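You operate a simulated robot arm through the tools that you are given. There is no shell and no other tool.

You are at the controls of a simulated robot arm. One attempt, no reset.

JOB
Turn the hot plate OFF, unplug it and file its card in the upper drawer.
Fine: Knob first, socket switch off before the plug; close the drawer. Set down upright: hot plate card. Where these are worked on the way, their far stop is far enough and under half their travel is too little: upper drawer.

The check looks at the end state, three seconds after you hand in, the way a careful person would. Anything else that was tipped, shoved, dropped, spilled or broken makes it a failure.

ROBOT AND FRAMES
A 5-joint arm with a two-finger parallel gripper, fixed in place. Base frame: the origin is at the foot of the arm, x ahead of it, y to its left, z up. Lengths are in cm, angles in rad, forces in N, time in s.
It reaches about 113.4 cm from its shoulder. Its first joint turns from -2.601 to 2.601 rad. Payload 1.57 kg.
The TCP is the grasp point between the finger pads, 3 cm short of the fingertips. In the tool frame z runs along the fingers and y along their closing line. The gripper opens to 11 cm. The fingers are 2.4 cm wide and 1.2 cm thick; the gripper's body (4.8 by 11.2 cm) begins 7.8 cm behind the TCP.
Orientation is that of the tool frame in the base frame, as a unit quaternion [x, y, z, w]. With the fingers straight down and closing along the base's y, the tool's x points along the base's -x, its y along +y and its z along -z.

CONTROLS
- The arm moves only by the tool step_arm. Its arguments are lists of equal length, an entry for each row: "turn": the turn, a rotation vector about the tool's x, y, z in rad, a list of three; "delta_pos": the shift along the tool's x, y, z in cm, a list of three; "gripper": the gripper command, from -1 (shut) to 1 (fully open), values between in proportion. In form: {"turn": [[wx, wy, wz], ...], "delta_pos": [[dx, dy, dz], ...], "gripper": [gripper, ...]}. A call has 1 to 20 rows; each row shifts and turns the commanded pose from where the row before left it, along the tool's axes as they then stand. A row lasts 0.2 s, in which the tool goes at most 5 cm and 0.15 rad; a call with a longer step from one row to the next is refused whole, and so is a gripper value outside its range. Where a pose cannot be reached the arm comes as near as it can. A force on the tool above 50 N (or 10 N above the force at the start of the call, whichever is more), or a blocked arm, ends the call early, and 0.2 s more pass. The fingers move at their own pace (about 7.2 cm/s each) and stop on an object; they squeeze with about 23 N. The grip force told is the motor's: it shows also when the fingers shut on nothing. Time passes only in rows, and 0.2 s behind the last, so rows that do not move let the fingers close. The reply holds the time, the measured pose of the TCP, the force on the tool along the base axes, the opening and the grip force, in the units named above and with some noise, with the torque about the TCP (base axes, N m) and any sound that the robot's microphone picked up.
- Cameras (640 x 400 px; columns grow to the right, rows downward): "scene" is fixed at [21.99, 65.02, 134.87]; the picture's right is [-0.99, -0.14, 0.00], its down [-0.06, 0.40, -0.91] and it looks along [0.13, -0.91, -0.41] (base axes); focal length 348 px, centre (320, 200). "wrist" rides on the gripper at [7, 1.6, -14.1] in the tool frame; the picture's right is [-0.23, 0.97, 0.00], its down [-0.86, -0.20, -0.48] and it looks along [-0.47, -0.11, 0.88] (tool axes); focal length 222 px, centre (320, 200). There is no depth. A picture from a camera that has moved, and an enlarged one, comes with that camera's place and axes in the base frame and with its lens.
- camera(camera): a new picture of that camera. No time passes.
- lift_body(by): slides the trunk up (or, below 0, down) by that many cm; the arm rides with it, the base frame stays. It gives what a move gives, with no picture.
- enlarge(camera, box): a new picture of the part [left, top, right, bottom] of that camera's present view, enlarged. No time passes.
- finish_job(): hands the job in; it is judged then, once.

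Places have to be worked out from the pictures, the camera data and where the tool is seen. Open the gripper and draw the arm clear of the work before you hand the job in, unless the task says otherwise.

The tools are called after ">>>" as name(argument=value, ...) on one line, values as JSON. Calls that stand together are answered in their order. step_arm: Moves the arm, as the interface text tells. Its arguments: {"type":"object","properties":{"turn":{"type":"array","items":{"type":"array","items":{"type":"number"}}},"delta_pos":{"type":"array","items":{"type":"array","items":{"type":"number"}}},"gripper":{"type":"array","items":{"type":"number"}}},"required":["turn","delta_pos","gripper"]} The other tools are called the same way: lift_body (by) slides the trunk up or down; camera (camera) takes a picture; enlarge (camera, box) takes an enlarged picture of a part of a camera's view; finish_job () hands the job in.

At the start:

```text
clock: 0.0
ee_pos: [46.52, -36.24, 105.51]
tcp_rot: [0.0, 1.0, 0.0, 0.0]
force: [0.2, -0.3, -0.7]
wrist_torque: [0.01, 0.0, -0.03]
width: 11.0
grasp_force: 0.1
trunk travel left (down, up): [-78.8, 18.2]
```

scene: 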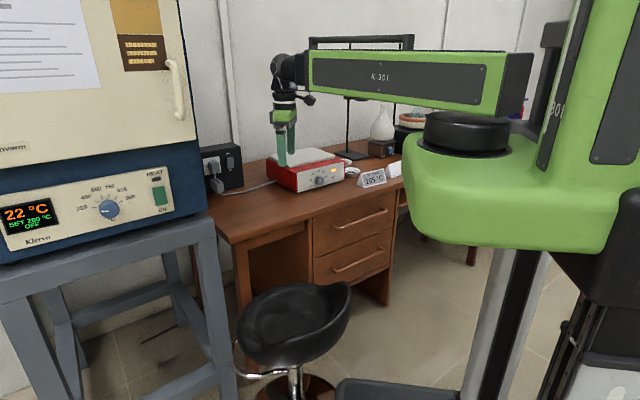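
wrist: 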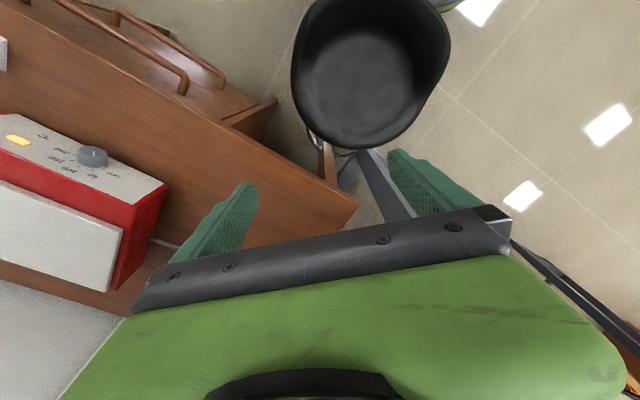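

The pictures show the desk with the hot plate, a socket on the left by the wall, and two cards near the hot plate. I take enlarged pictures to read the details.

>>> enlarge(camera="scene", box=[190, 120, 350, 220])

>>> enlarge(camera="scene", box=[310, 110, 470, 210])

>>> enlarge(camera="scene", box=[220, 160, 420, 285])

>>> enlarge(camera="wrist", box=[0, 80, 240, 230])

```text
4.00 times, centred on (270, 170) of scene
camera zoom: at [21.99, 65.02, 134.87], right [-0.99, -0.14, 0.0], down [-0.06, 0.4, -0.91], along [0.13, -0.91, -0.41], focal length 1394 px, centre (520, 320)
```

zoom: 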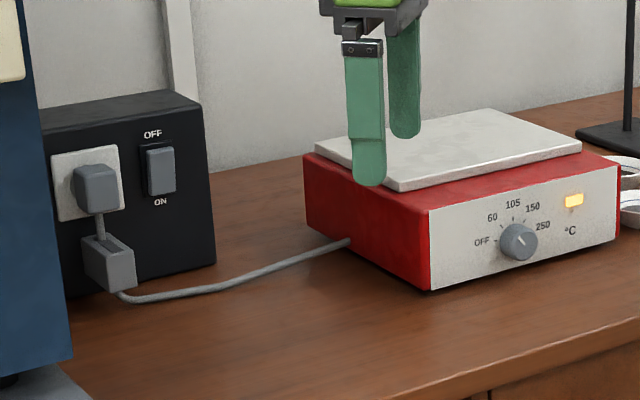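

```text
4.00 times, centred on (390, 160) of scene
camera zoom: at [21.99, 65.02, 134.87], right [-0.99, -0.14, 0.0], down [-0.06, 0.4, -0.91], along [0.13, -0.91, -0.41], focal length 1394 px, centre (40, 360)
```

zoom: 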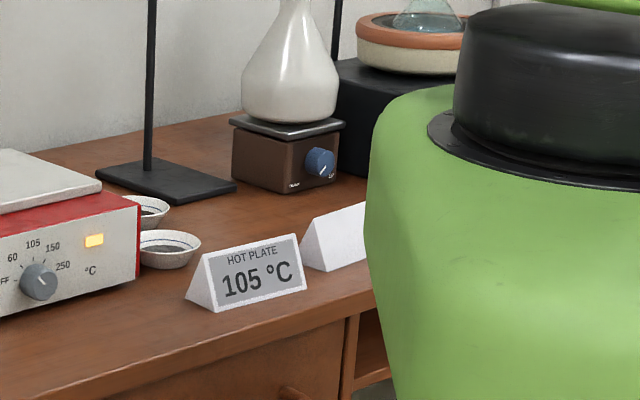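

```text
3.20 times, centred on (320, 222) of scene
camera zoom: at [21.99, 65.02, 134.87], right [-0.99, -0.14, 0.0], down [-0.06, 0.4, -0.91], along [0.13, -0.91, -0.41], focal length 1115 px, centre (320, 128)
```

zoom: 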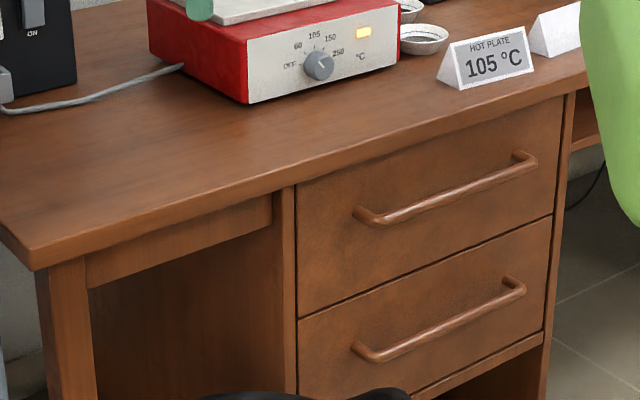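

```text
2.67 times, centred on (120, 155) of wrist
camera zoom: at [39.61, -34.6, 119.63], right [0.23, 0.97, 0.0], down [0.86, -0.2, 0.48], along [0.47, -0.11, -0.88], focal length 592 px, centre (853, 320)
```

zoom: 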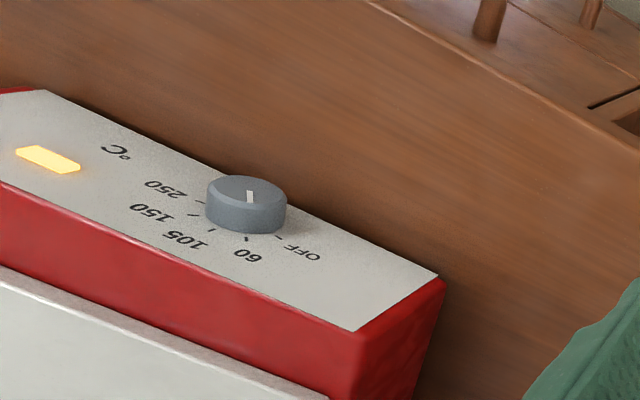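

I have triangulated the knob to about [42.5, -78, 80], and the desk front runs at 45° to the base axes. I zoom in further on the knob, the socket and the card before I move.

>>> enlarge(camera="scene", box=[296, 160, 344, 190])

>>> enlarge(camera="scene", box=[196, 140, 252, 196])

>>> enlarge(camera="scene", box=[340, 160, 404, 200])

>>> enlarge(camera="scene", box=[300, 180, 420, 300])

>>> enlarge(camera="scene", box=[400, 0, 640, 260])

>>> enlarge(camera="wrist", box=[0, 0, 320, 200])

```text
13.33 times, centred on (320, 175) of scene
camera zoom: at [21.99, 65.02, 134.87], right [-0.99, -0.14, 0.0], down [-0.06, 0.4, -0.91], along [0.13, -0.91, -0.41], focal length 4647 px, centre (320, 533)
```

zoom: 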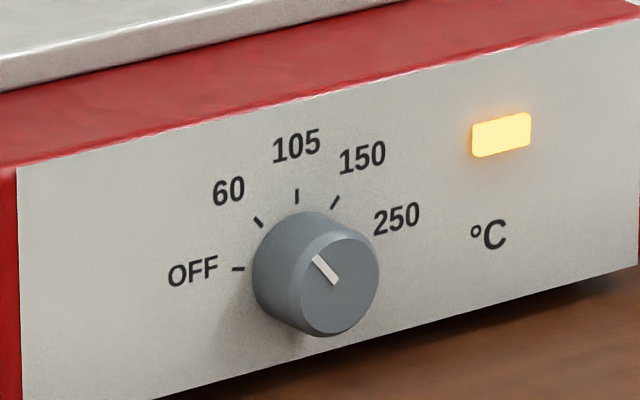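

```text
7.14 times, centred on (224, 168) of scene
camera zoom: at [21.99, 65.02, 134.87], right [-0.99, -0.14, 0.0], down [-0.06, 0.4, -0.91], along [0.13, -0.91, -0.41], focal length 2490 px, centre (1006, 429)
```

zoom: 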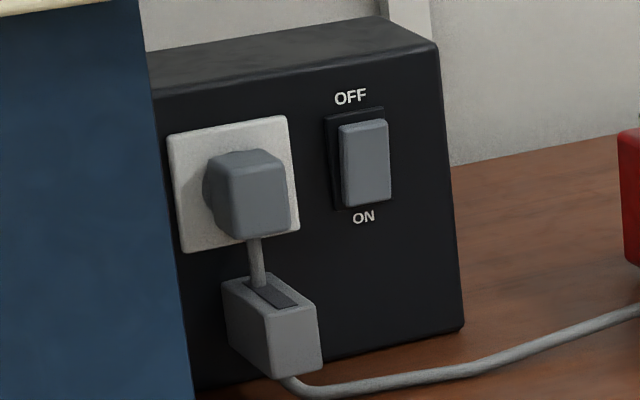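

```text
10.00 times, centred on (372, 180) of scene
camera zoom: at [21.99, 65.02, 134.87], right [-0.99, -0.14, 0.0], down [-0.06, 0.4, -0.91], along [0.13, -0.91, -0.41], focal length 3485 px, centre (-200, 400)
```

zoom: 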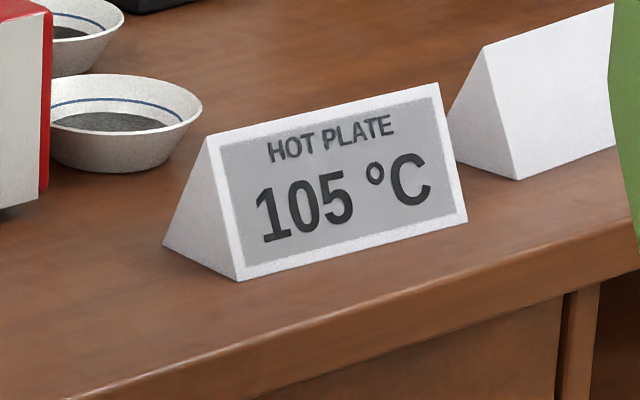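

```text
3.33 times, centred on (360, 240) of scene
camera zoom: at [21.99, 65.02, 134.87], right [-0.99, -0.14, 0.0], down [-0.06, 0.4, -0.91], along [0.13, -0.91, -0.41], focal length 1162 px, centre (187, 67)
```

zoom: 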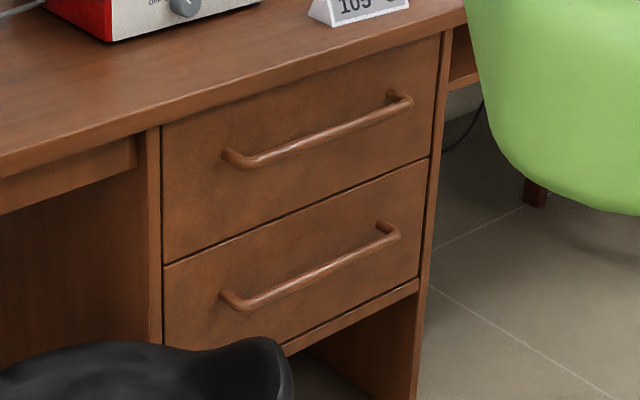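

```text
1.54 times, centred on (520, 130) of scene
camera zoom: at [21.99, 65.02, 134.87], right [-0.99, -0.14, 0.0], down [-0.06, 0.4, -0.91], along [0.13, -0.91, -0.41], focal length 536 px, centre (12, 308)
```

zoom: 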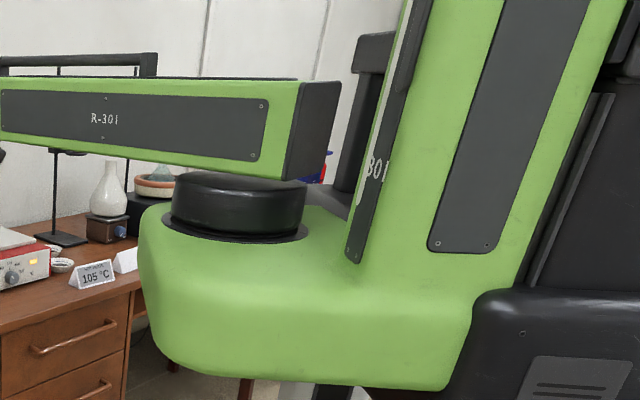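

```text
2.00 times, centred on (160, 100) of wrist
camera zoom: at [39.61, -34.6, 119.63], right [0.23, 0.97, 0.0], down [0.86, -0.2, 0.48], along [0.47, -0.11, -0.88], focal length 444 px, centre (640, 400)
```

zoom: 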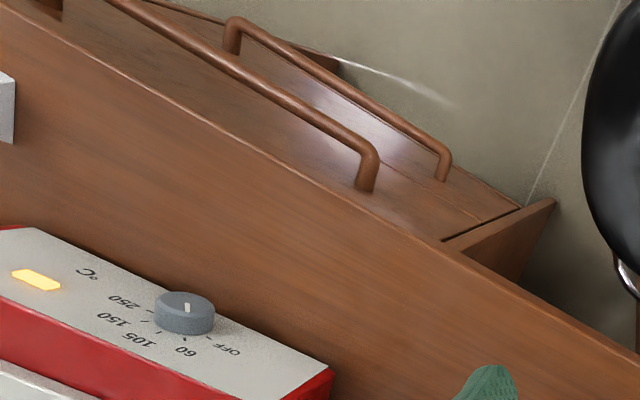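

The knob pointer is near 60 and needs about 45° counter-clockwise to reach OFF. The switch reads OFF at the top and ON at the bottom, and the plug sits beside it on the left. First I spin the tool so the wrist camera will be on top when the tool is horizontal.

>>> step_arm(turn=[[0, 0, -0.146], [0, 0, -0.146], [0, 0, -0.146], [0, 0, -0.146], [0, 0, -0.146], [0, 0, -0.146], [0, 0, -0.146], [0, 0, -0.146], [0, 0, -0.146], [0, 0, -0.146], [0, 0, -0.146], [0, 0, -0.146], [0, 0, -0.146], [0, 0, -0.146], [0, 0, -0.146], [0, 0, -0.146], [0, 0, -0.146]], delta_pos=[[0, 0, 0], [0, 0, 0], [0, 0, 0], [0, 0, 0], [0, 0, 0], [0, 0, 0], [0, 0, 0], [0, 0, 0], [0, 0, 0], [0, 0, 0], [0, 0, 0], [0, 0, 0], [0, 0, 0], [0, 0, 0], [0, 0, 0], [0, 0, 0], [0, 0, 0]], gripper=[0, 0, 0, 0, 0, 0, 0, 0, 0, 0, 0, 0, 0, 0, 0, 0, 0])

```text
clock: 3.6
ee_pos: [47.62, -35.03, 105.48]
tcp_rot: [0.918, -0.396, -0.001, 0.003]
force: [-0.4, -0.3, -0.7]
wrist_torque: [0.02, -0.01, 0.01]
width: 5.5
grasp_force: 0.1
out of reach, approached as far as the arm can: row 16, 17
trunk travel left (down, up): [-78.8, 18.2]
```

The spin hit its stop about 10° before the camera-on-top pose. I back it off a little and then pitch the tool up in steps to learn how poses respond.

>>> step_arm(turn=[[0, 0, 0.15], [0, 0, 0.1]], delta_pos=[[0, 0, 0], [0, 0, 0]], gripper=[0, 0])

```text
clock: 4.2
ee_pos: [47.58, -34.91, 105.57]
tcp_rot: [0.861, -0.509, -0.002, 0.003]
force: [0.2, 0.0, 0.3]
wrist_torque: [-0.03, 0.01, -0.02]
width: 5.51
grasp_force: 0.0
trunk travel left (down, up): [-78.8, 18.2]
```

Commands start from the reached pose, which is useful. Now I pitch the tool up about the horizontal tangent axis.

>>> step_arm(turn=[[0.0601, 0.1295, 0], [0.0601, 0.1295, 0], [0.0601, 0.1295, 0], [0.0601, 0.1295, 0], [0.0601, 0.1295, 0], [0.0601, 0.1295, 0]], delta_pos=[[0, 0, 0], [0, 0, 0], [0, 0, 0], [0, 0, 0], [0, 0, 0], [0, 0, 0]], gripper=[0, 0, 0, 0, 0, 0])

>>> camera(camera="wrist")

>>> camera(camera="scene")

```text
clock: 5.6
ee_pos: [59.24, -44.81, 113.59]
tcp_rot: [0.784, -0.462, 0.413, 0.043]
force: [0.5, -0.6, 0.0]
wrist_torque: [-0.02, 0.0, -0.01]
width: 5.5
grasp_force: 0.0
out of reach, approached as far as the arm can: row 1, 2, 3, 4, 5, 6
trunk travel left (down, up): [-78.8, 18.2]
```

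```text
taken
camera wrist: at [51.1, -44.16, 127.23], right [-0.79, -0.4, -0.46], down [-0.34, 0.92, -0.21], along [0.51, -0.01, -0.86], focal length 222 px, centre (320, 200)
```

wrist: 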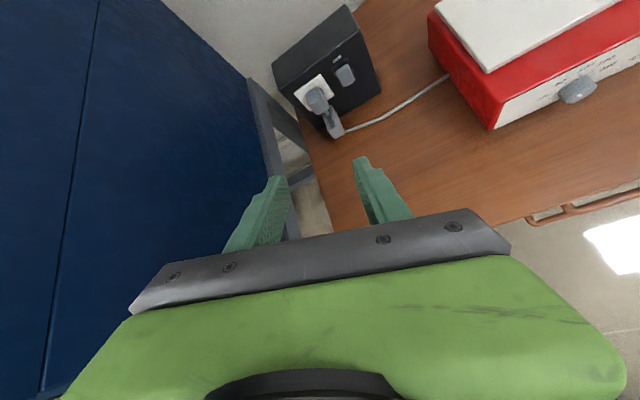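

```text
taken
```

scene: 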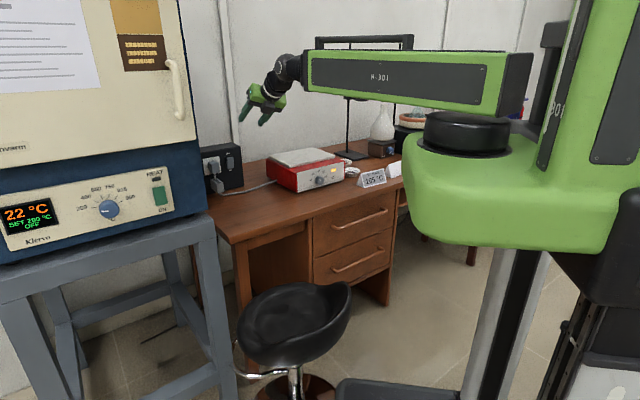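

The wrist radius cannot go below about 59 cm, which explains the "out of reach" notes. The oven side is about 20 cm to the left of the tool, so it is clear. I lower the trunk so the arm can work horizontally at desk height.

>>> lift_body(by=-20)

>>> camera(camera="scene")

>>> enlarge(camera="wrist", box=[160, 0, 480, 200])

```text
clock: 7.8
ee_pos: [59.17, -44.7, 93.62]
tcp_rot: [0.784, -0.462, 0.411, 0.044]
force: [-0.8, -0.2, -0.1]
wrist_torque: [0.0, 0.01, 0.01]
width: 5.5
grasp_force: 0.1
trunk travel left (down, up): [-58.8, 38.2]
```

```text
taken
```

scene: 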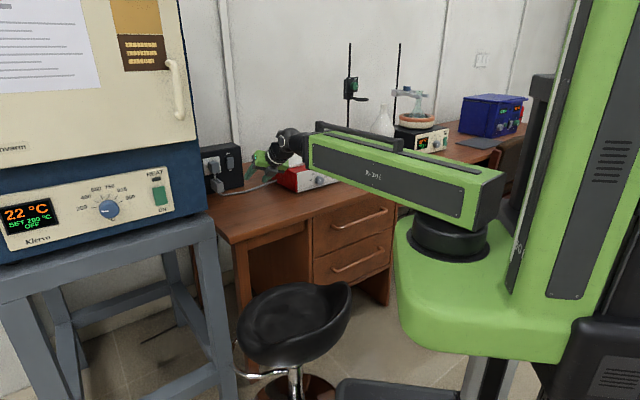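

```text
2.00 times, centred on (320, 100) of wrist
camera zoom: at [51.1, -44.17, 107.21], right [-0.79, -0.4, -0.46], down [-0.34, 0.92, -0.21], along [0.51, -0.01, -0.86], focal length 444 px, centre (320, 400)
```

zoom: 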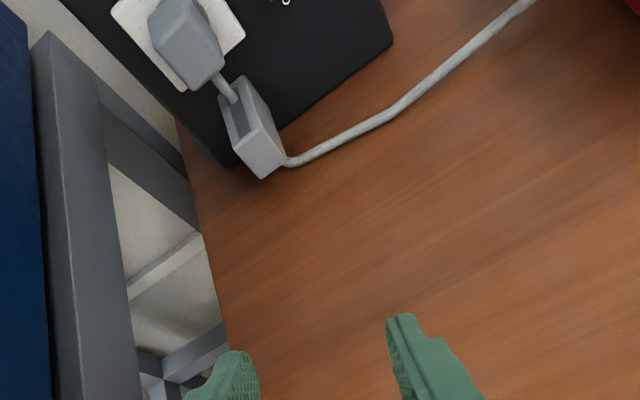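

I pitch the tool to about 20° below horizontal, move out a little, then swing right toward the knob's azimuth, staying at z≈90.

>>> step_arm(turn=[[0.0516, 0.1105, 0], [0.0516, 0.1105, 0], [0.0516, 0.1105, 0], [-0.04555, 0.02125, 0.0183], [-0.04555, 0.02125, 0.0183], [-0.04555, 0.02125, 0.0183], [-0.04555, 0.02125, 0.0183], [-0.04555, 0.02125, 0.0183], [-0.04555, 0.02125, 0.0183], [-0.04555, 0.02125, 0.0183], [-0.04555, 0.02125, 0.0183]], delta_pos=[[0.368, -0.172, 2.297], [0.112, -0.052, 2.329], [-0.146, 0.068, 2.327], [1.772, 3.891, -0.107], [1.772, 3.891, -0.107], [1.772, 3.891, -0.107], [1.772, 3.891, -0.107], [1.772, 3.891, -0.107], [1.772, 3.891, -0.107], [1.772, 3.891, -0.107], [1.772, 3.891, -0.107]], gripper=[0, 0, 0, 0, 0, 0, 0, 0, 0, 0, 0])

>>> camera(camera="wrist")

>>> camera(camera="scene")

```text
clock: 10.2
ee_pos: [38.64, -70.79, 101.12]
tcp_rot: [0.601, -0.556, 0.546, 0.178]
force: [0.3, 0.3, -0.1]
wrist_torque: [0.03, 0.02, -0.02]
width: 5.51
grasp_force: 0.1
out of reach, approached as far as the arm can: row 1, 2, 3
trunk travel left (down, up): [-58.8, 38.2]
```

```text
taken
camera wrist: at [29.21, -63.15, 111.33], right [-0.79, -0.2, -0.58], down [0.13, 0.86, -0.49], along [0.6, -0.47, -0.65], focal length 222 px, centre (320, 200)
```

wrist: 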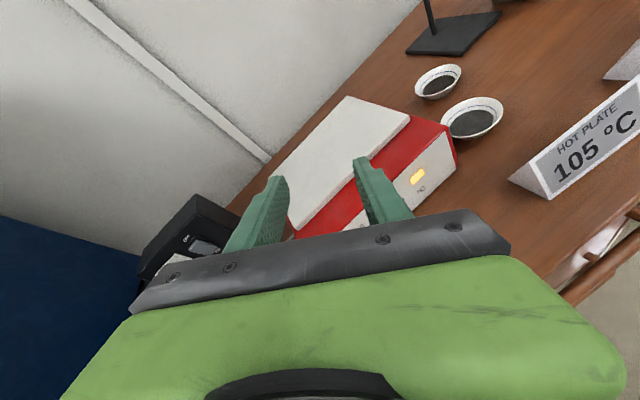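

```text
taken
```

scene: 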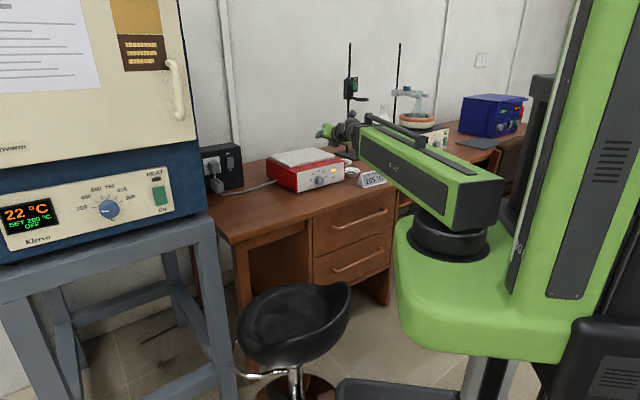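

The orientation and azimuth are right, but the arm stayed at z≈101, so the wrist seems unable to go lower at this radius. I test a small downward and outward move to learn the limits.

>>> step_arm(turn=[[0, 0, 0], [0, 0, 0]], delta_pos=[[0, 0, 2.5], [0, 0, 2.5]], gripper=[0, 0])

>>> step_arm(turn=[[0, 0, 0]], delta_pos=[[-1.703, 0.794, 0.684]], gripper=[0])

```text
clock: 10.8
ee_pos: [40.93, -75.0, 101.11]
tcp_rot: [0.602, -0.556, 0.545, 0.178]
force: [0.3, -0.2, -0.9]
wrist_torque: [-0.02, 0.02, -0.01]
width: 5.49
grasp_force: 0.0
out of reach, approached as far as the arm can: row 1, 2
trunk travel left (down, up): [-58.8, 38.2]
```

```text
clock: 11.2
ee_pos: [40.91, -74.96, 101.16]
tcp_rot: [0.602, -0.556, 0.544, 0.179]
force: [0.1, 0.0, 0.4]
wrist_torque: [0.0, 0.0, 0.01]
width: 5.51
grasp_force: 0.0
out of reach, approached as far as the arm can: row 1
trunk travel left (down, up): [-58.8, 38.2]
```

Only the horizontal part of the move happened, so the arm cannot go lower here. I check whether it can move up, or whether height comes only from the trunk.

>>> step_arm(turn=[[0, 0, 0]], delta_pos=[[1.703, -0.794, -0.684]], gripper=[0])

```text
clock: 11.6
ee_pos: [41.08, -74.98, 101.11]
tcp_rot: [0.601, -0.555, 0.546, 0.179]
force: [-0.1, -0.4, 0.5]
wrist_torque: [0.0, 0.04, -0.01]
width: 5.51
grasp_force: 0.0
out of reach, approached as far as the arm can: row 1
trunk travel left (down, up): [-58.8, 38.2]
```

Height clearly comes only from the trunk, while the arm itself has yaw, extension, pitch and spin (wrist to TCP is about 23.7 cm). I retract, pitch to 15° below horizontal, and start spinning clockwise so that the finger line suits the knob turn.

>>> step_arm(turn=[[0, 0, 0], [0.0369, 0.0791, 0], [0, 0, 0.147], [0, 0, 0.147], [0, 0, 0.147], [0, 0, 0.147], [0, 0, 0.147], [0, 0, 0.147], [0, 0, 0.147], [0, 0, 0.147], [0, 0, 0.147], [0, 0, 0.147], [0, 0, 0.147], [0, 0, 0.147], [0, 0, 0.147], [0, 0, 0.147], [0, 0, 0.147], [0, 0, 0.147], [0, 0, 0.147], [0, 0, 0.147]], delta_pos=[[-1.364, 0.636, -4.136], [1.87, -0.87, -0.09], [0, 0, 0], [0, 0, 0], [0, 0, 0], [0, 0, 0], [0, 0, 0], [0, 0, 0], [0, 0, 0], [0, 0, 0], [0, 0, 0], [0, 0, 0], [0, 0, 0], [0, 0, 0], [0, 0, 0], [0, 0, 0], [0, 0, 0], [0, 0, 0], [0, 0, 0], [0, 0, 0]], gripper=[0, 0, 0, 0, 0, 0, 0, 0, 0, 0, 0, 0, 0, 0, 0, 0, 0, 0, 0, 0])

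>>> step_arm(turn=[[0, 0, 0.147], [0, 0, 0.147], [0, 0, 0.147], [0, 0, 0.147], [0, 0, 0.147], [0, 0, 0.147], [0, 0, 0.147], [0, 0, 0.147], [0, 0, 0.147], [0, 0, 0.147], [0, 0, 0.147], [0, 0, 0.147], [0, 0, 0.147], [0, 0, 0.147], [0, 0, 0.147], [0, 0, 0.147], [0, 0, 0.147], [0, 0, 0.147]], delta_pos=[[0, 0, 0], [0, 0, 0], [0, 0, 0], [0, 0, 0], [0, 0, 0], [0, 0, 0], [0, 0, 0], [0, 0, 0], [0, 0, 0], [0, 0, 0], [0, 0, 0], [0, 0, 0], [0, 0, 0], [0, 0, 0], [0, 0, 0], [0, 0, 0], [0, 0, 0], [0, 0, 0]], gripper=[0, 0, 0, 0, 0, 0, 0, 0, 0, 0, 0, 0, 0, 0, 0, 0, 0, 0])

>>> camera(camera="wrist")

```text
clock: 15.8
ee_pos: [39.11, -71.58, 103.09]
tcp_rot: [0.379, 0.697, -0.324, 0.515]
force: [0.1, -0.2, 0.4]
wrist_torque: [0.03, 0.01, 0.0]
width: 5.46
grasp_force: 0.1
trunk travel left (down, up): [-58.8, 38.2]
```

```text
clock: 19.6
ee_pos: [39.08, -71.53, 103.08]
tcp_rot: [0.769, -0.196, 0.419, 0.441]
force: [0.4, 0.3, 0.3]
wrist_torque: [0.0, 0.03, -0.01]
width: 5.48
grasp_force: 0.0
trunk travel left (down, up): [-58.8, 38.2]
```

```text
taken
camera wrist: at [35.34, -60.15, 113.34], right [-0.78, -0.54, 0.31], down [-0.58, 0.45, -0.68], along [0.22, -0.71, -0.66], focal length 222 px, centre (320, 200)
```

wrist: 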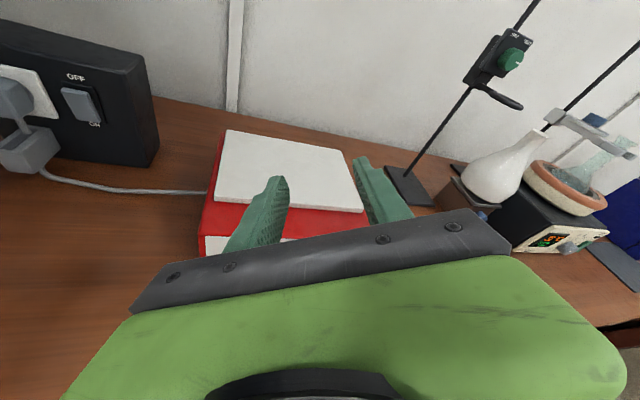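

The pose is as planned, with the tool 15° below horizontal and aimed at the knob's azimuth. I lower the trunk partway and look again.

>>> lift_body(by=-17)

>>> camera(camera="wrist")

>>> camera(camera="scene")

```text
clock: 21.5
ee_pos: [39.14, -71.74, 86.2]
tcp_rot: [0.769, -0.195, 0.42, 0.442]
force: [0.9, -1.0, -0.6]
wrist_torque: [-0.01, 0.04, -0.01]
width: 5.5
grasp_force: 0.1
trunk travel left (down, up): [-41.8, 55.2]
```

```text
taken
camera wrist: at [35.36, -60.14, 96.34], right [-0.78, -0.54, 0.32], down [-0.58, 0.45, -0.68], along [0.22, -0.72, -0.66], focal length 222 px, centre (320, 200)
```

wrist: 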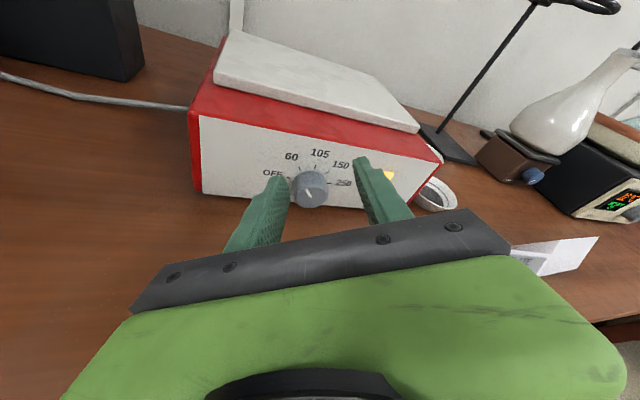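

```text
taken
```

scene: 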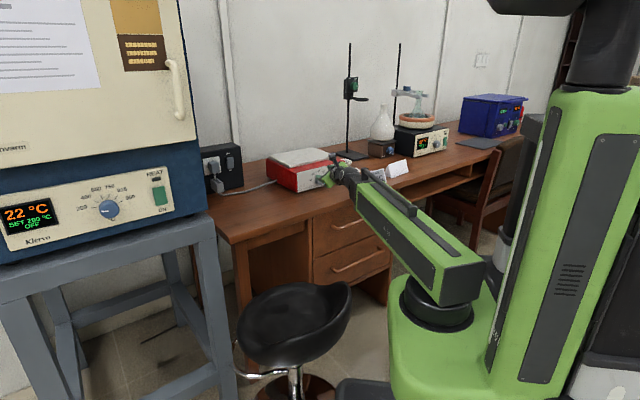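

>>> enlarge(camera="wrist", box=[220, 120, 420, 245])

```text
3.20 times, centred on (320, 182) of wrist
camera zoom: at [35.36, -60.14, 96.34], right [-0.78, -0.54, 0.32], down [-0.58, 0.45, -0.68], along [0.22, -0.72, -0.66], focal length 711 px, centre (320, 256)
```

zoom: 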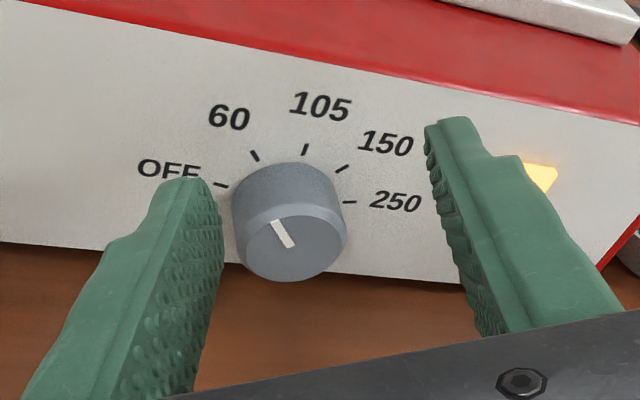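

The wrist view shows the pointer exactly at 60, and the knob face centre is at about [41.9, -77.4, 80.3]. I lower the last 5.3 cm and adjust the spin slightly before going in.

>>> lift_body(by=-5.3)

>>> step_arm(turn=[[0, 0, 0.085], [0, 0, 0.085], [0, 0, 0]], delta_pos=[[0, 0, 0], [0, 0, 0], [0.36, 0.145, 1.449]], gripper=[0, 0, 0])

>>> enlarge(camera="wrist", box=[220, 120, 420, 245])

```text
clock: 22.4
ee_pos: [39.14, -71.5, 80.76]
tcp_rot: [0.768, -0.195, 0.419, 0.443]
force: [1.1, -1.1, 0.1]
wrist_torque: [0.01, 0.0, 0.03]
width: 5.51
grasp_force: 0.0
trunk travel left (down, up): [-36.5, 60.5]
```

```text
clock: 23.2
ee_pos: [39.9, -72.88, 80.84]
tcp_rot: [0.749, -0.261, 0.454, 0.406]
force: [0.0, 0.0, -0.5]
wrist_torque: [0.01, -0.01, 0.0]
width: 5.48
grasp_force: 0.1
trunk travel left (down, up): [-36.5, 60.5]
```

```text
3.20 times, centred on (320, 182) of wrist
camera zoom: at [35.13, -62.11, 91.33], right [-0.84, -0.52, 0.16], down [-0.46, 0.53, -0.71], along [0.29, -0.67, -0.68], focal length 711 px, centre (320, 256)
```

zoom: 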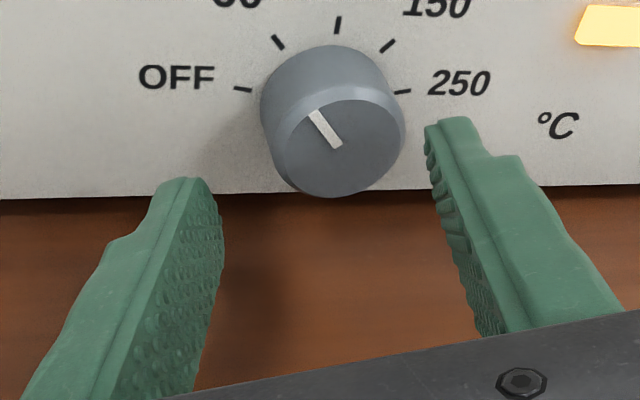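

The knob is centred between the fingers to within half a centimetre. I correct that offset, lower 0.3 cm, and advance until the fingertips straddle the knob just short of the panel.

>>> lift_body(by=-0.3)

>>> step_arm(turn=[[-0.0045, -0.0018, 0.0013], [0, 0, 0], [0, 0, 0], [0, 0, 0]], delta_pos=[[-0.16, 0.4, 0], [0.291, 0.118, 1.171], [0.291, 0.118, 1.171], [0.291, 0.118, 1.171]], gripper=[0, 0, 0, 0])

>>> enlarge(camera="wrist", box=[220, 120, 420, 245])

```text
clock: 23.8
ee_pos: [39.93, -72.93, 80.46]
tcp_rot: [0.749, -0.26, 0.456, 0.405]
force: [-0.1, -0.7, -0.3]
wrist_torque: [-0.01, 0.0, 0.01]
width: 5.49
grasp_force: 0.1
trunk travel left (down, up): [-36.2, 60.8]
```

```text
clock: 24.8
ee_pos: [40.88, -75.58, 80.58]
tcp_rot: [0.751, -0.261, 0.451, 0.405]
force: [-12.5, 23.3, 9.1]
wrist_torque: [0.26, -0.3, 1.12]
width: 5.46
grasp_force: 0.1
trunk travel left (down, up): [-36.2, 60.8]
stopped in row 4: the force on the tool passed its limit at 71 N (the readings are from after the stop); the commanded pose is now the measured one
```

```text
3.20 times, centred on (320, 182) of wrist
camera zoom: at [36.19, -64.71, 91.13], right [-0.84, -0.52, 0.16], down [-0.46, 0.53, -0.71], along [0.28, -0.67, -0.69], focal length 711 px, centre (320, 256)
```

zoom: 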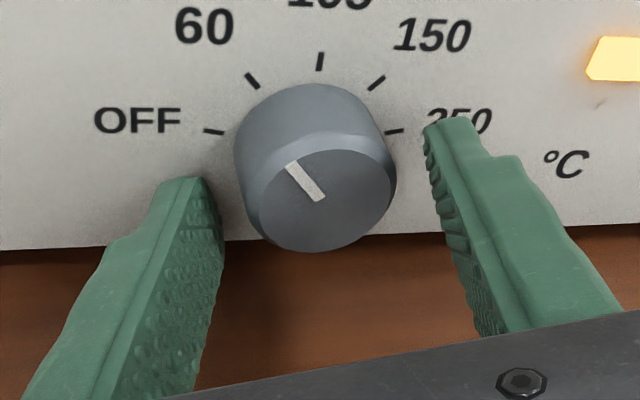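

The left fingertip touched the panel, so the panel sits at u≈86.1, closer than I judged. I back off slightly, spin a bit, and close gently on the knob.

>>> step_arm(turn=[[0, 0, 0], [0, 0, -0.13], [0, 0, 0], [0, 0, 0], [0, 0, 0]], delta_pos=[[-0.06, -0.025, -0.24], [0, 0, 0], [0, 0, 0], [0, 0, 0], [0, 0, 0]], gripper=[0, 0, -1, -1, -1])

>>> enlarge(camera="wrist", box=[220, 120, 420, 245])

>>> enlarge(camera="scene", box=[256, 140, 352, 200])

```text
clock: 25.9
ee_pos: [40.81, -75.56, 80.32]
tcp_rot: [0.767, -0.212, 0.424, 0.433]
force: [-0.3, -14.8, 8.7]
wrist_torque: [0.45, 0.5, 0.31]
width: 3.9
grasp_force: 44.3
trunk travel left (down, up): [-36.2, 60.8]
```

```text
3.20 times, centred on (320, 182) of wrist
camera zoom: at [36.87, -64.37, 90.72], right [-0.8, -0.53, 0.28], down [-0.56, 0.47, -0.68], along [0.23, -0.7, -0.67], focal length 711 px, centre (320, 256)
```

zoom: 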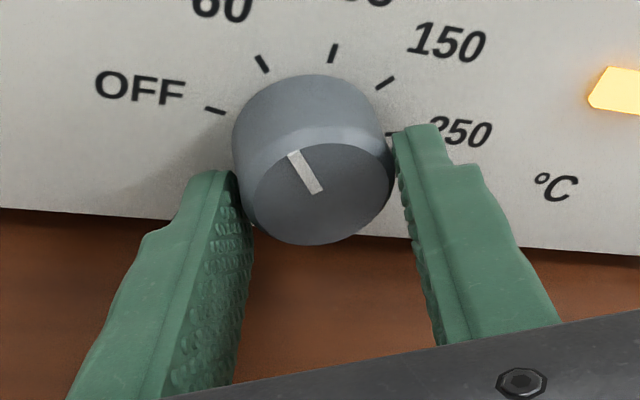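

```text
6.67 times, centred on (304, 170) of scene
camera zoom: at [21.99, 65.02, 134.87], right [-0.99, -0.14, 0.0], down [-0.06, 0.4, -0.91], along [0.13, -0.91, -0.41], focal length 2324 px, centre (427, 400)
```

zoom: 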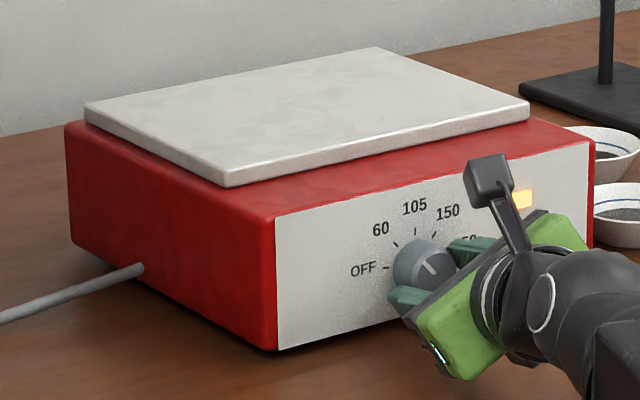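

The knob is gripped (width 3.9). I turn it counter-clockwise in small steps.

>>> step_arm(turn=[[0, 0, -0.08], [0, 0, -0.08], [0, 0, -0.08], [0, 0, -0.08]], delta_pos=[[0, 0, 0], [0, 0, 0], [0, 0, 0], [0, 0, 0]], gripper=[-1, -1, -1, -1])

>>> enlarge(camera="wrist", box=[220, 120, 420, 245])

```text
clock: 26.9
ee_pos: [40.52, -75.6, 80.36]
tcp_rot: [0.79, -0.087, 0.349, 0.496]
force: [-25.0, -13.0, 11.0]
wrist_torque: [-0.54, -0.45, -1.64]
width: 3.74
grasp_force: 43.4
trunk travel left (down, up): [-36.2, 60.8]
```

```text
3.20 times, centred on (320, 182) of wrist
camera zoom: at [38.29, -63.09, 89.85], right [-0.64, -0.53, 0.56], down [-0.76, 0.32, -0.56], along [0.12, -0.79, -0.61], focal length 711 px, centre (320, 256)
```

zoom: 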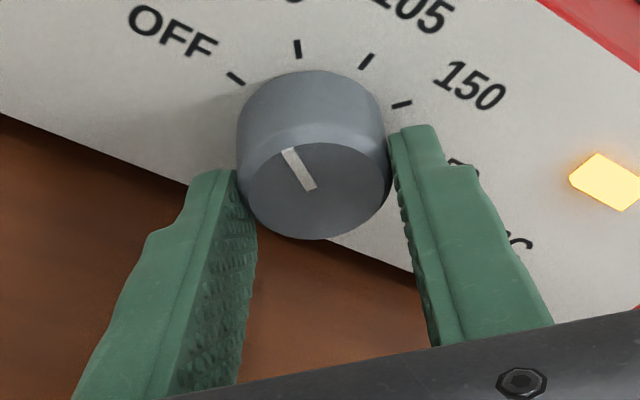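

The knob is turning with the gripper. A side force has built up, so I ease the tool 0.2 cm to the right and continue turning.

>>> step_arm(turn=[[0, 0, -0.07], [0, 0, -0.07], [0, 0, -0.07], [0, 0, -0.07]], delta_pos=[[-0.15, 0.13, 0], [0, 0, 0], [0, 0, 0], [0, 0, 0]], gripper=[-1, -1, -1, -1])

>>> enlarge(camera="wrist", box=[220, 120, 420, 245])

```text
clock: 27.9
ee_pos: [40.48, -75.73, 80.72]
tcp_rot: [0.793, 0.024, 0.278, 0.542]
force: [-16.5, -10.0, 23.0]
wrist_torque: [-0.83, -0.73, -1.52]
width: 3.87
grasp_force: 44.5
trunk travel left (down, up): [-36.2, 60.8]
```

```text
3.20 times, centred on (320, 182) of wrist
camera zoom: at [39.29, -62.08, 88.63], right [-0.45, -0.48, 0.76], down [-0.89, 0.2, -0.4], along [0.05, -0.86, -0.52], focal length 711 px, centre (320, 256)
```

zoom: 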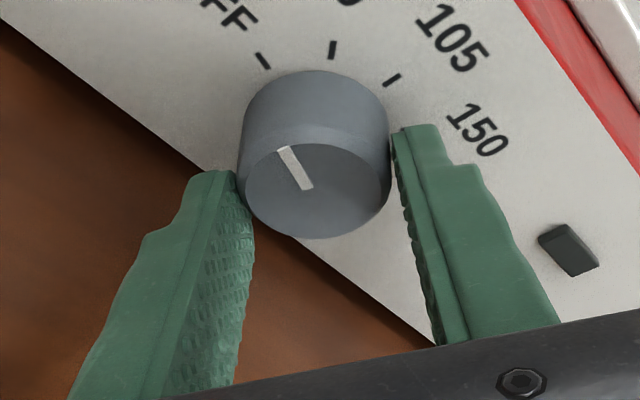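

The indicator light is out and the pointer is nearly at OFF. I turn a little further to bring it fully to OFF or to the stop.

>>> step_arm(turn=[[0, 0, -0.06], [0, 0, -0.06]], delta_pos=[[0, 0, 0], [0, 0, 0]], gripper=[-1, -1])

>>> enlarge(camera="wrist", box=[220, 120, 420, 245])

>>> enlarge(camera="scene", box=[286, 150, 350, 190])

```text
clock: 28.6
ee_pos: [40.43, -75.59, 80.65]
tcp_rot: [0.79, 0.073, 0.246, 0.557]
force: [-17.0, -5.0, 26.9]
wrist_torque: [-0.92, -0.95, -1.55]
width: 3.92
grasp_force: 45.0
trunk travel left (down, up): [-36.2, 60.8]
```

```text
3.20 times, centred on (320, 182) of wrist
camera zoom: at [39.6, -61.66, 88.01], right [-0.35, -0.45, 0.82], down [-0.93, 0.15, -0.32], along [0.02, -0.88, -0.47], focal length 711 px, centre (320, 256)
```

zoom: 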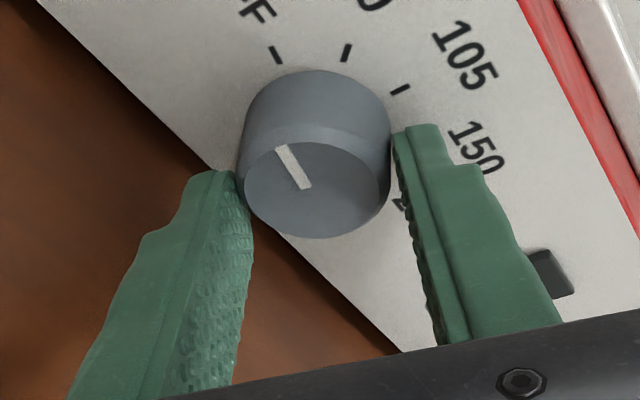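

```text
10.00 times, centred on (318, 170) of scene
camera zoom: at [21.99, 65.02, 134.87], right [-0.99, -0.14, 0.0], down [-0.06, 0.4, -0.91], along [0.13, -0.91, -0.41], focal length 3485 px, centre (340, 500)
```

zoom: 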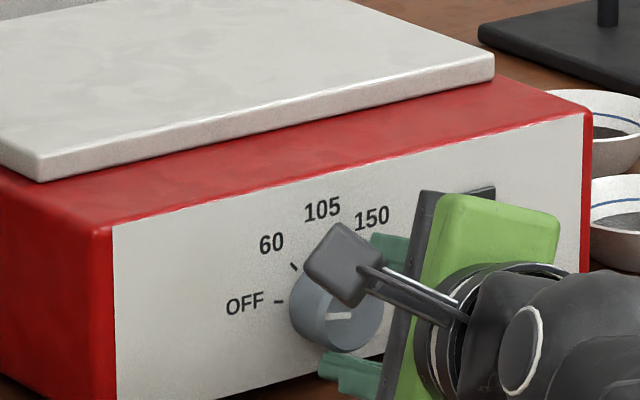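

The scene view shows the pointer at OFF. I open just a little, since the lower finger is close to the desk, and withdraw straight away from the panel.

>>> step_arm(turn=[[0, 0, 0], [0, 0, 0], [-0.001, -0.003, 0.0009], [-0.001, -0.003, 0.0009], [-0.001, -0.003, 0.0009], [-0.001, -0.003, 0.0009]], delta_pos=[[0, 0, 0], [0, 0, 0], [-0.344, -0.147, -0.928], [-0.344, -0.147, -0.928], [-0.344, -0.147, -0.928], [-0.344, -0.147, -0.928]], gripper=[-0.2, -0.2, -0.2, -0.2, -0.2, -0.2])

>>> camera(camera="wrist")

>>> enlarge(camera="scene", box=[286, 150, 350, 190])

```text
clock: 29.9
ee_pos: [37.87, -72.82, 80.19]
tcp_rot: [0.793, 0.068, 0.24, 0.556]
force: [-0.2, 0.3, -0.7]
wrist_torque: [0.01, -0.03, 0.01]
width: 4.39
grasp_force: 0.1
trunk travel left (down, up): [-36.2, 60.8]
```

```text
taken
camera wrist: at [37.26, -58.9, 87.72], right [-0.35, -0.45, 0.82], down [-0.94, 0.16, -0.32], along [0.01, -0.88, -0.48], focal length 222 px, centre (320, 200)
```

wrist: 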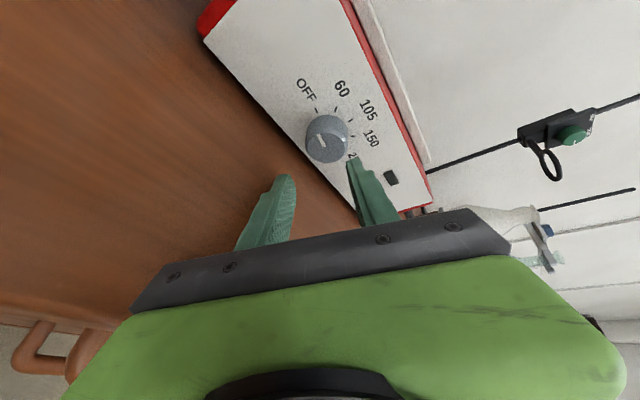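

```text
10.00 times, centred on (318, 170) of scene
camera zoom: at [21.99, 65.02, 134.87], right [-0.99, -0.14, 0.0], down [-0.06, 0.4, -0.91], along [0.13, -0.91, -0.41], focal length 3485 px, centre (340, 500)
```

zoom: 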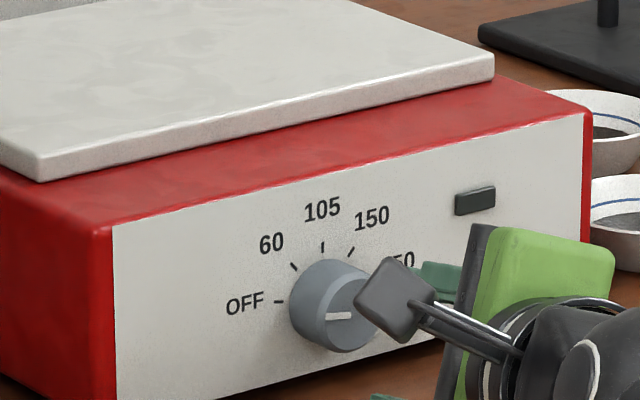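

The knob is at OFF and the lamp is dark. Now I raise the trunk, swing left toward the socket, put the camera roughly on top and level the tool.

>>> lift_body(by=12)

>>> step_arm(turn=[[0.01563, 0.0467, -0.0132], [0.01563, 0.0467, -0.0132], [0.01563, 0.0467, -0.0132], [0.01563, 0.0467, -0.0132], [0.01563, 0.0467, -0.0132], [0.01563, 0.0467, -0.0132], [0, 0, 0.136], [0, 0, 0.136], [0, 0, 0.136], [0, 0, 0.136], [0, 0, 0.136], [0, 0, 0.136], [0, 0, 0.136], [-0.0383, 0.1252, 0], [-0.0383, 0.1252, 0]], delta_pos=[[3.963, -1.354, -0.103], [3.963, -1.354, -0.103], [3.963, -1.354, -0.103], [3.963, -1.354, -0.103], [3.963, -1.354, -0.103], [3.963, -1.354, -0.103], [0, 0, 0], [0, 0, 0], [0, 0, 0], [0, 0, 0], [0, 0, 0], [0, 0, 0], [0, 0, 0], [2.954, 0.902, -0.204], [2.956, 0.903, -0.2]], gripper=[-1, -1, -1, -1, -1, -1, -1, -1, -1, -1, -1, -1, -1, -1, -1])

>>> camera(camera="wrist")

>>> camera(camera="scene")

```text
clock: 31.4
ee_pos: [37.85, -72.84, 92.4]
tcp_rot: [0.793, 0.067, 0.241, 0.556]
force: [0.0, 0.0, 0.1]
wrist_torque: [0.01, 0.01, -0.03]
width: 4.4
grasp_force: 0.0
trunk travel left (down, up): [-48.2, 48.8]
```

```text
clock: 34.6
ee_pos: [58.17, -58.53, 98.01]
tcp_rot: [0.696, -0.168, 0.602, 0.354]
force: [0.9, 0.1, -0.1]
wrist_torque: [0.03, 0.01, -0.01]
width: 0.0
grasp_force: 21.5
out of reach, approached as far as the arm can: row 15
trunk travel left (down, up): [-48.2, 48.8]
```

```text
taken
camera wrist: at [48.63, -48.43, 105.59], right [-0.69, -0.72, 0.07], down [-0.4, 0.31, -0.86], along [0.6, -0.63, -0.5], focal length 222 px, centre (320, 200)
```

wrist: 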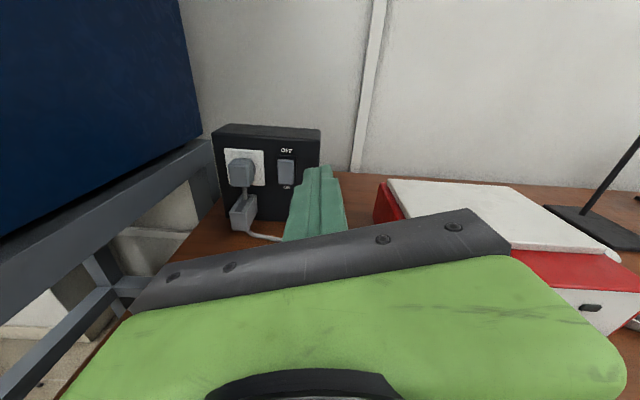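

```text
taken
```

scene: 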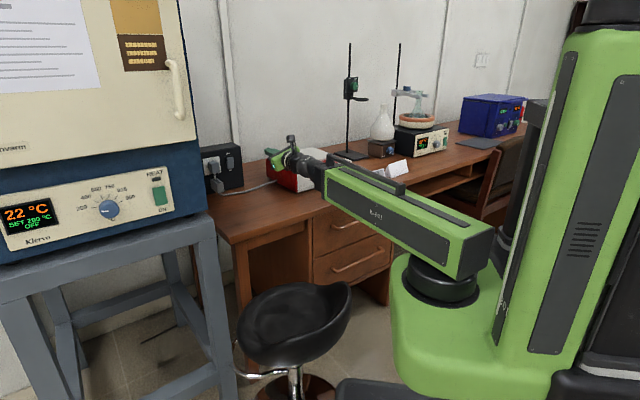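

The socket box is in clear view. I enlarge it to measure the switch and the plug.

>>> enlarge(camera="wrist", box=[200, 110, 360, 250])

>>> enlarge(camera="scene", box=[196, 136, 260, 200])

```text
2.86 times, centred on (280, 180) of wrist
camera zoom: at [48.63, -48.43, 105.59], right [-0.69, -0.72, 0.07], down [-0.4, 0.31, -0.86], along [0.6, -0.63, -0.5], focal length 635 px, centre (434, 257)
```

zoom: 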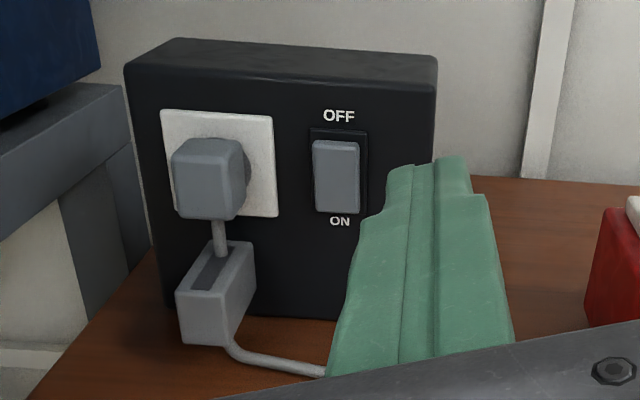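

```text
6.25 times, centred on (228, 168) of scene
camera zoom: at [21.99, 65.02, 134.87], right [-0.99, -0.14, 0.0], down [-0.06, 0.4, -0.91], along [0.13, -0.91, -0.41], focal length 2178 px, centre (895, 400)
```

zoom: 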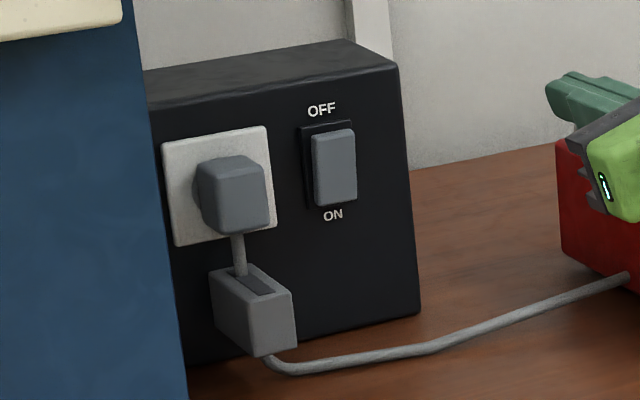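

I triangulate the rocker's centre to [80.2, -71.35, 88.8], about 5 cm tall, and the plug's front face to [84, -64.4, 88.9]. With the fingers closed I lower to press height near the rocker's top (OFF) end and yaw in line with it.

>>> lift_body(by=-7.6)

>>> step_arm(turn=[[0.0294, 0.009, -0.0007], [0.0294, 0.009, -0.0007], [0, 0, 0]], delta_pos=[[0.739, -2.419, -0.039], [0.739, -2.419, -0.039], [0, 0, 4]], gripper=[-1, -1, -1])

>>> camera(camera="wrist")

```text
clock: 35.8
ee_pos: [58.25, -58.35, 90.47]
tcp_rot: [0.696, -0.168, 0.602, 0.354]
force: [0.3, 0.4, 0.8]
wrist_torque: [-0.02, 0.02, 0.03]
width: 0.0
grasp_force: 21.4
trunk travel left (down, up): [-40.6, 56.4]
```

```text
clock: 36.6
ee_pos: [64.78, -57.22, 90.48]
tcp_rot: [0.701, -0.147, 0.613, 0.334]
force: [0.0, 0.0, -0.2]
wrist_torque: [0.0, 0.01, 0.01]
width: 0.0
grasp_force: 21.2
trunk travel left (down, up): [-40.6, 56.4]
```

```text
taken
camera wrist: at [54.42, -47.88, 98.01], right [-0.65, -0.76, 0.06], down [-0.42, 0.28, -0.86], along [0.64, -0.59, -0.5], focal length 222 px, centre (320, 200)
```

wrist: 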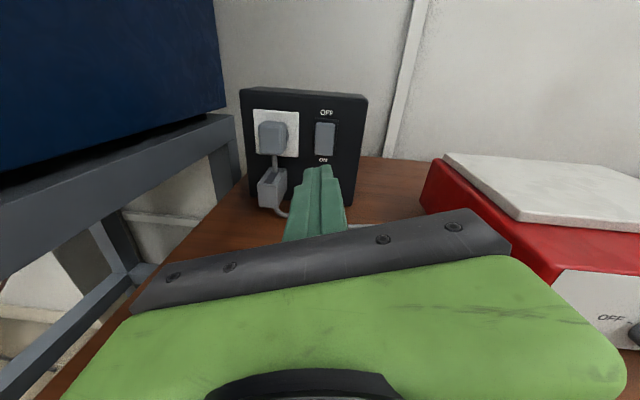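

The tool axis is pointing about 0.7 cm left of the rocker, so I correct the yaw, lower by 0.3 cm and move in close.

>>> lift_body(by=-0.3)

>>> step_arm(turn=[[-0.0068, -0.0021, 0], [0, 0, 0], [0, 0, 0], [0, 0, 0], [0, 0, 0]], delta_pos=[[-0.178, 0.583, 0], [0, 0, 4], [0, 0, 4], [0, 0, 4], [0, 0, 3]], gripper=[-1, -1, -1, -1, -1])

>>> enlarge(camera="wrist", box=[220, 80, 420, 205])

>>> enlarge(camera="scene", box=[196, 130, 276, 200])

```text
clock: 37.1
ee_pos: [64.62, -57.23, 90.12]
tcp_rot: [0.7, -0.147, 0.613, 0.335]
force: [0.4, -0.7, -0.9]
wrist_torque: [0.0, 0.02, -0.01]
width: 0.01
grasp_force: 21.3
trunk travel left (down, up): [-40.3, 56.7]
```

```text
clock: 38.3
ee_pos: [75.63, -67.59, 90.12]
tcp_rot: [0.701, -0.149, 0.611, 0.337]
force: [-0.1, -0.4, 0.2]
wrist_torque: [0.02, 0.0, 0.01]
width: 0.01
grasp_force: 21.5
out of reach, approached as far as the arm can: row 5
trunk travel left (down, up): [-40.3, 56.7]
```

```text
3.20 times, centred on (320, 142) of wrist
camera zoom: at [65.49, -58.03, 97.67], right [-0.65, -0.76, 0.06], down [-0.42, 0.29, -0.86], along [0.63, -0.59, -0.5], focal length 711 px, centre (320, 384)
```

zoom: 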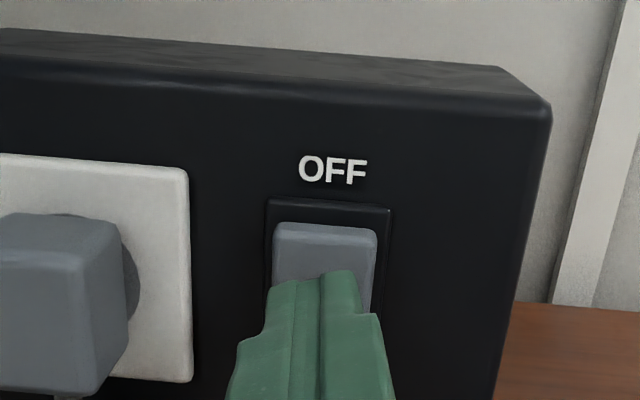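

```text
5.71 times, centred on (236, 165) of scene
camera zoom: at [21.99, 65.02, 134.87], right [-0.99, -0.14, 0.0], down [-0.06, 0.4, -0.91], along [0.13, -0.91, -0.41], focal length 1992 px, centre (800, 400)
```

zoom: 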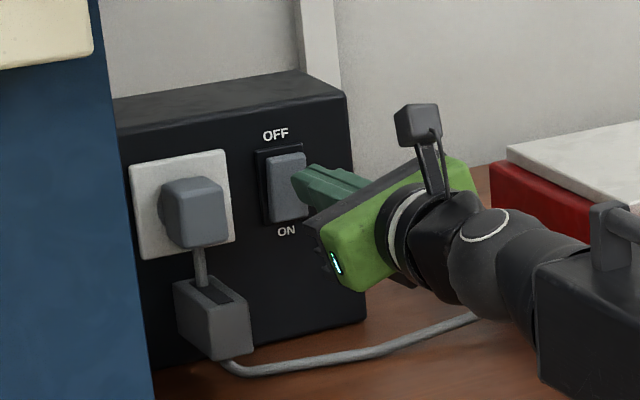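

Contact is still about 3 cm away, and the last row was flagged as out of reach. I try extending another centimetre to see whether the arm has more reach.

>>> step_arm(turn=[[0, 0, 0], [0, 0, 0]], delta_pos=[[0, 0, 0.8], [0, 0, 0.8]], gripper=[-1, -1])

```text
clock: 38.9
ee_pos: [76.94, -68.47, 90.13]
tcp_rot: [0.7, -0.15, 0.611, 0.337]
force: [1.0, -0.2, 0.0]
wrist_torque: [0.02, -0.01, 0.01]
width: 0.01
grasp_force: 21.2
trunk travel left (down, up): [-40.3, 56.7]
```

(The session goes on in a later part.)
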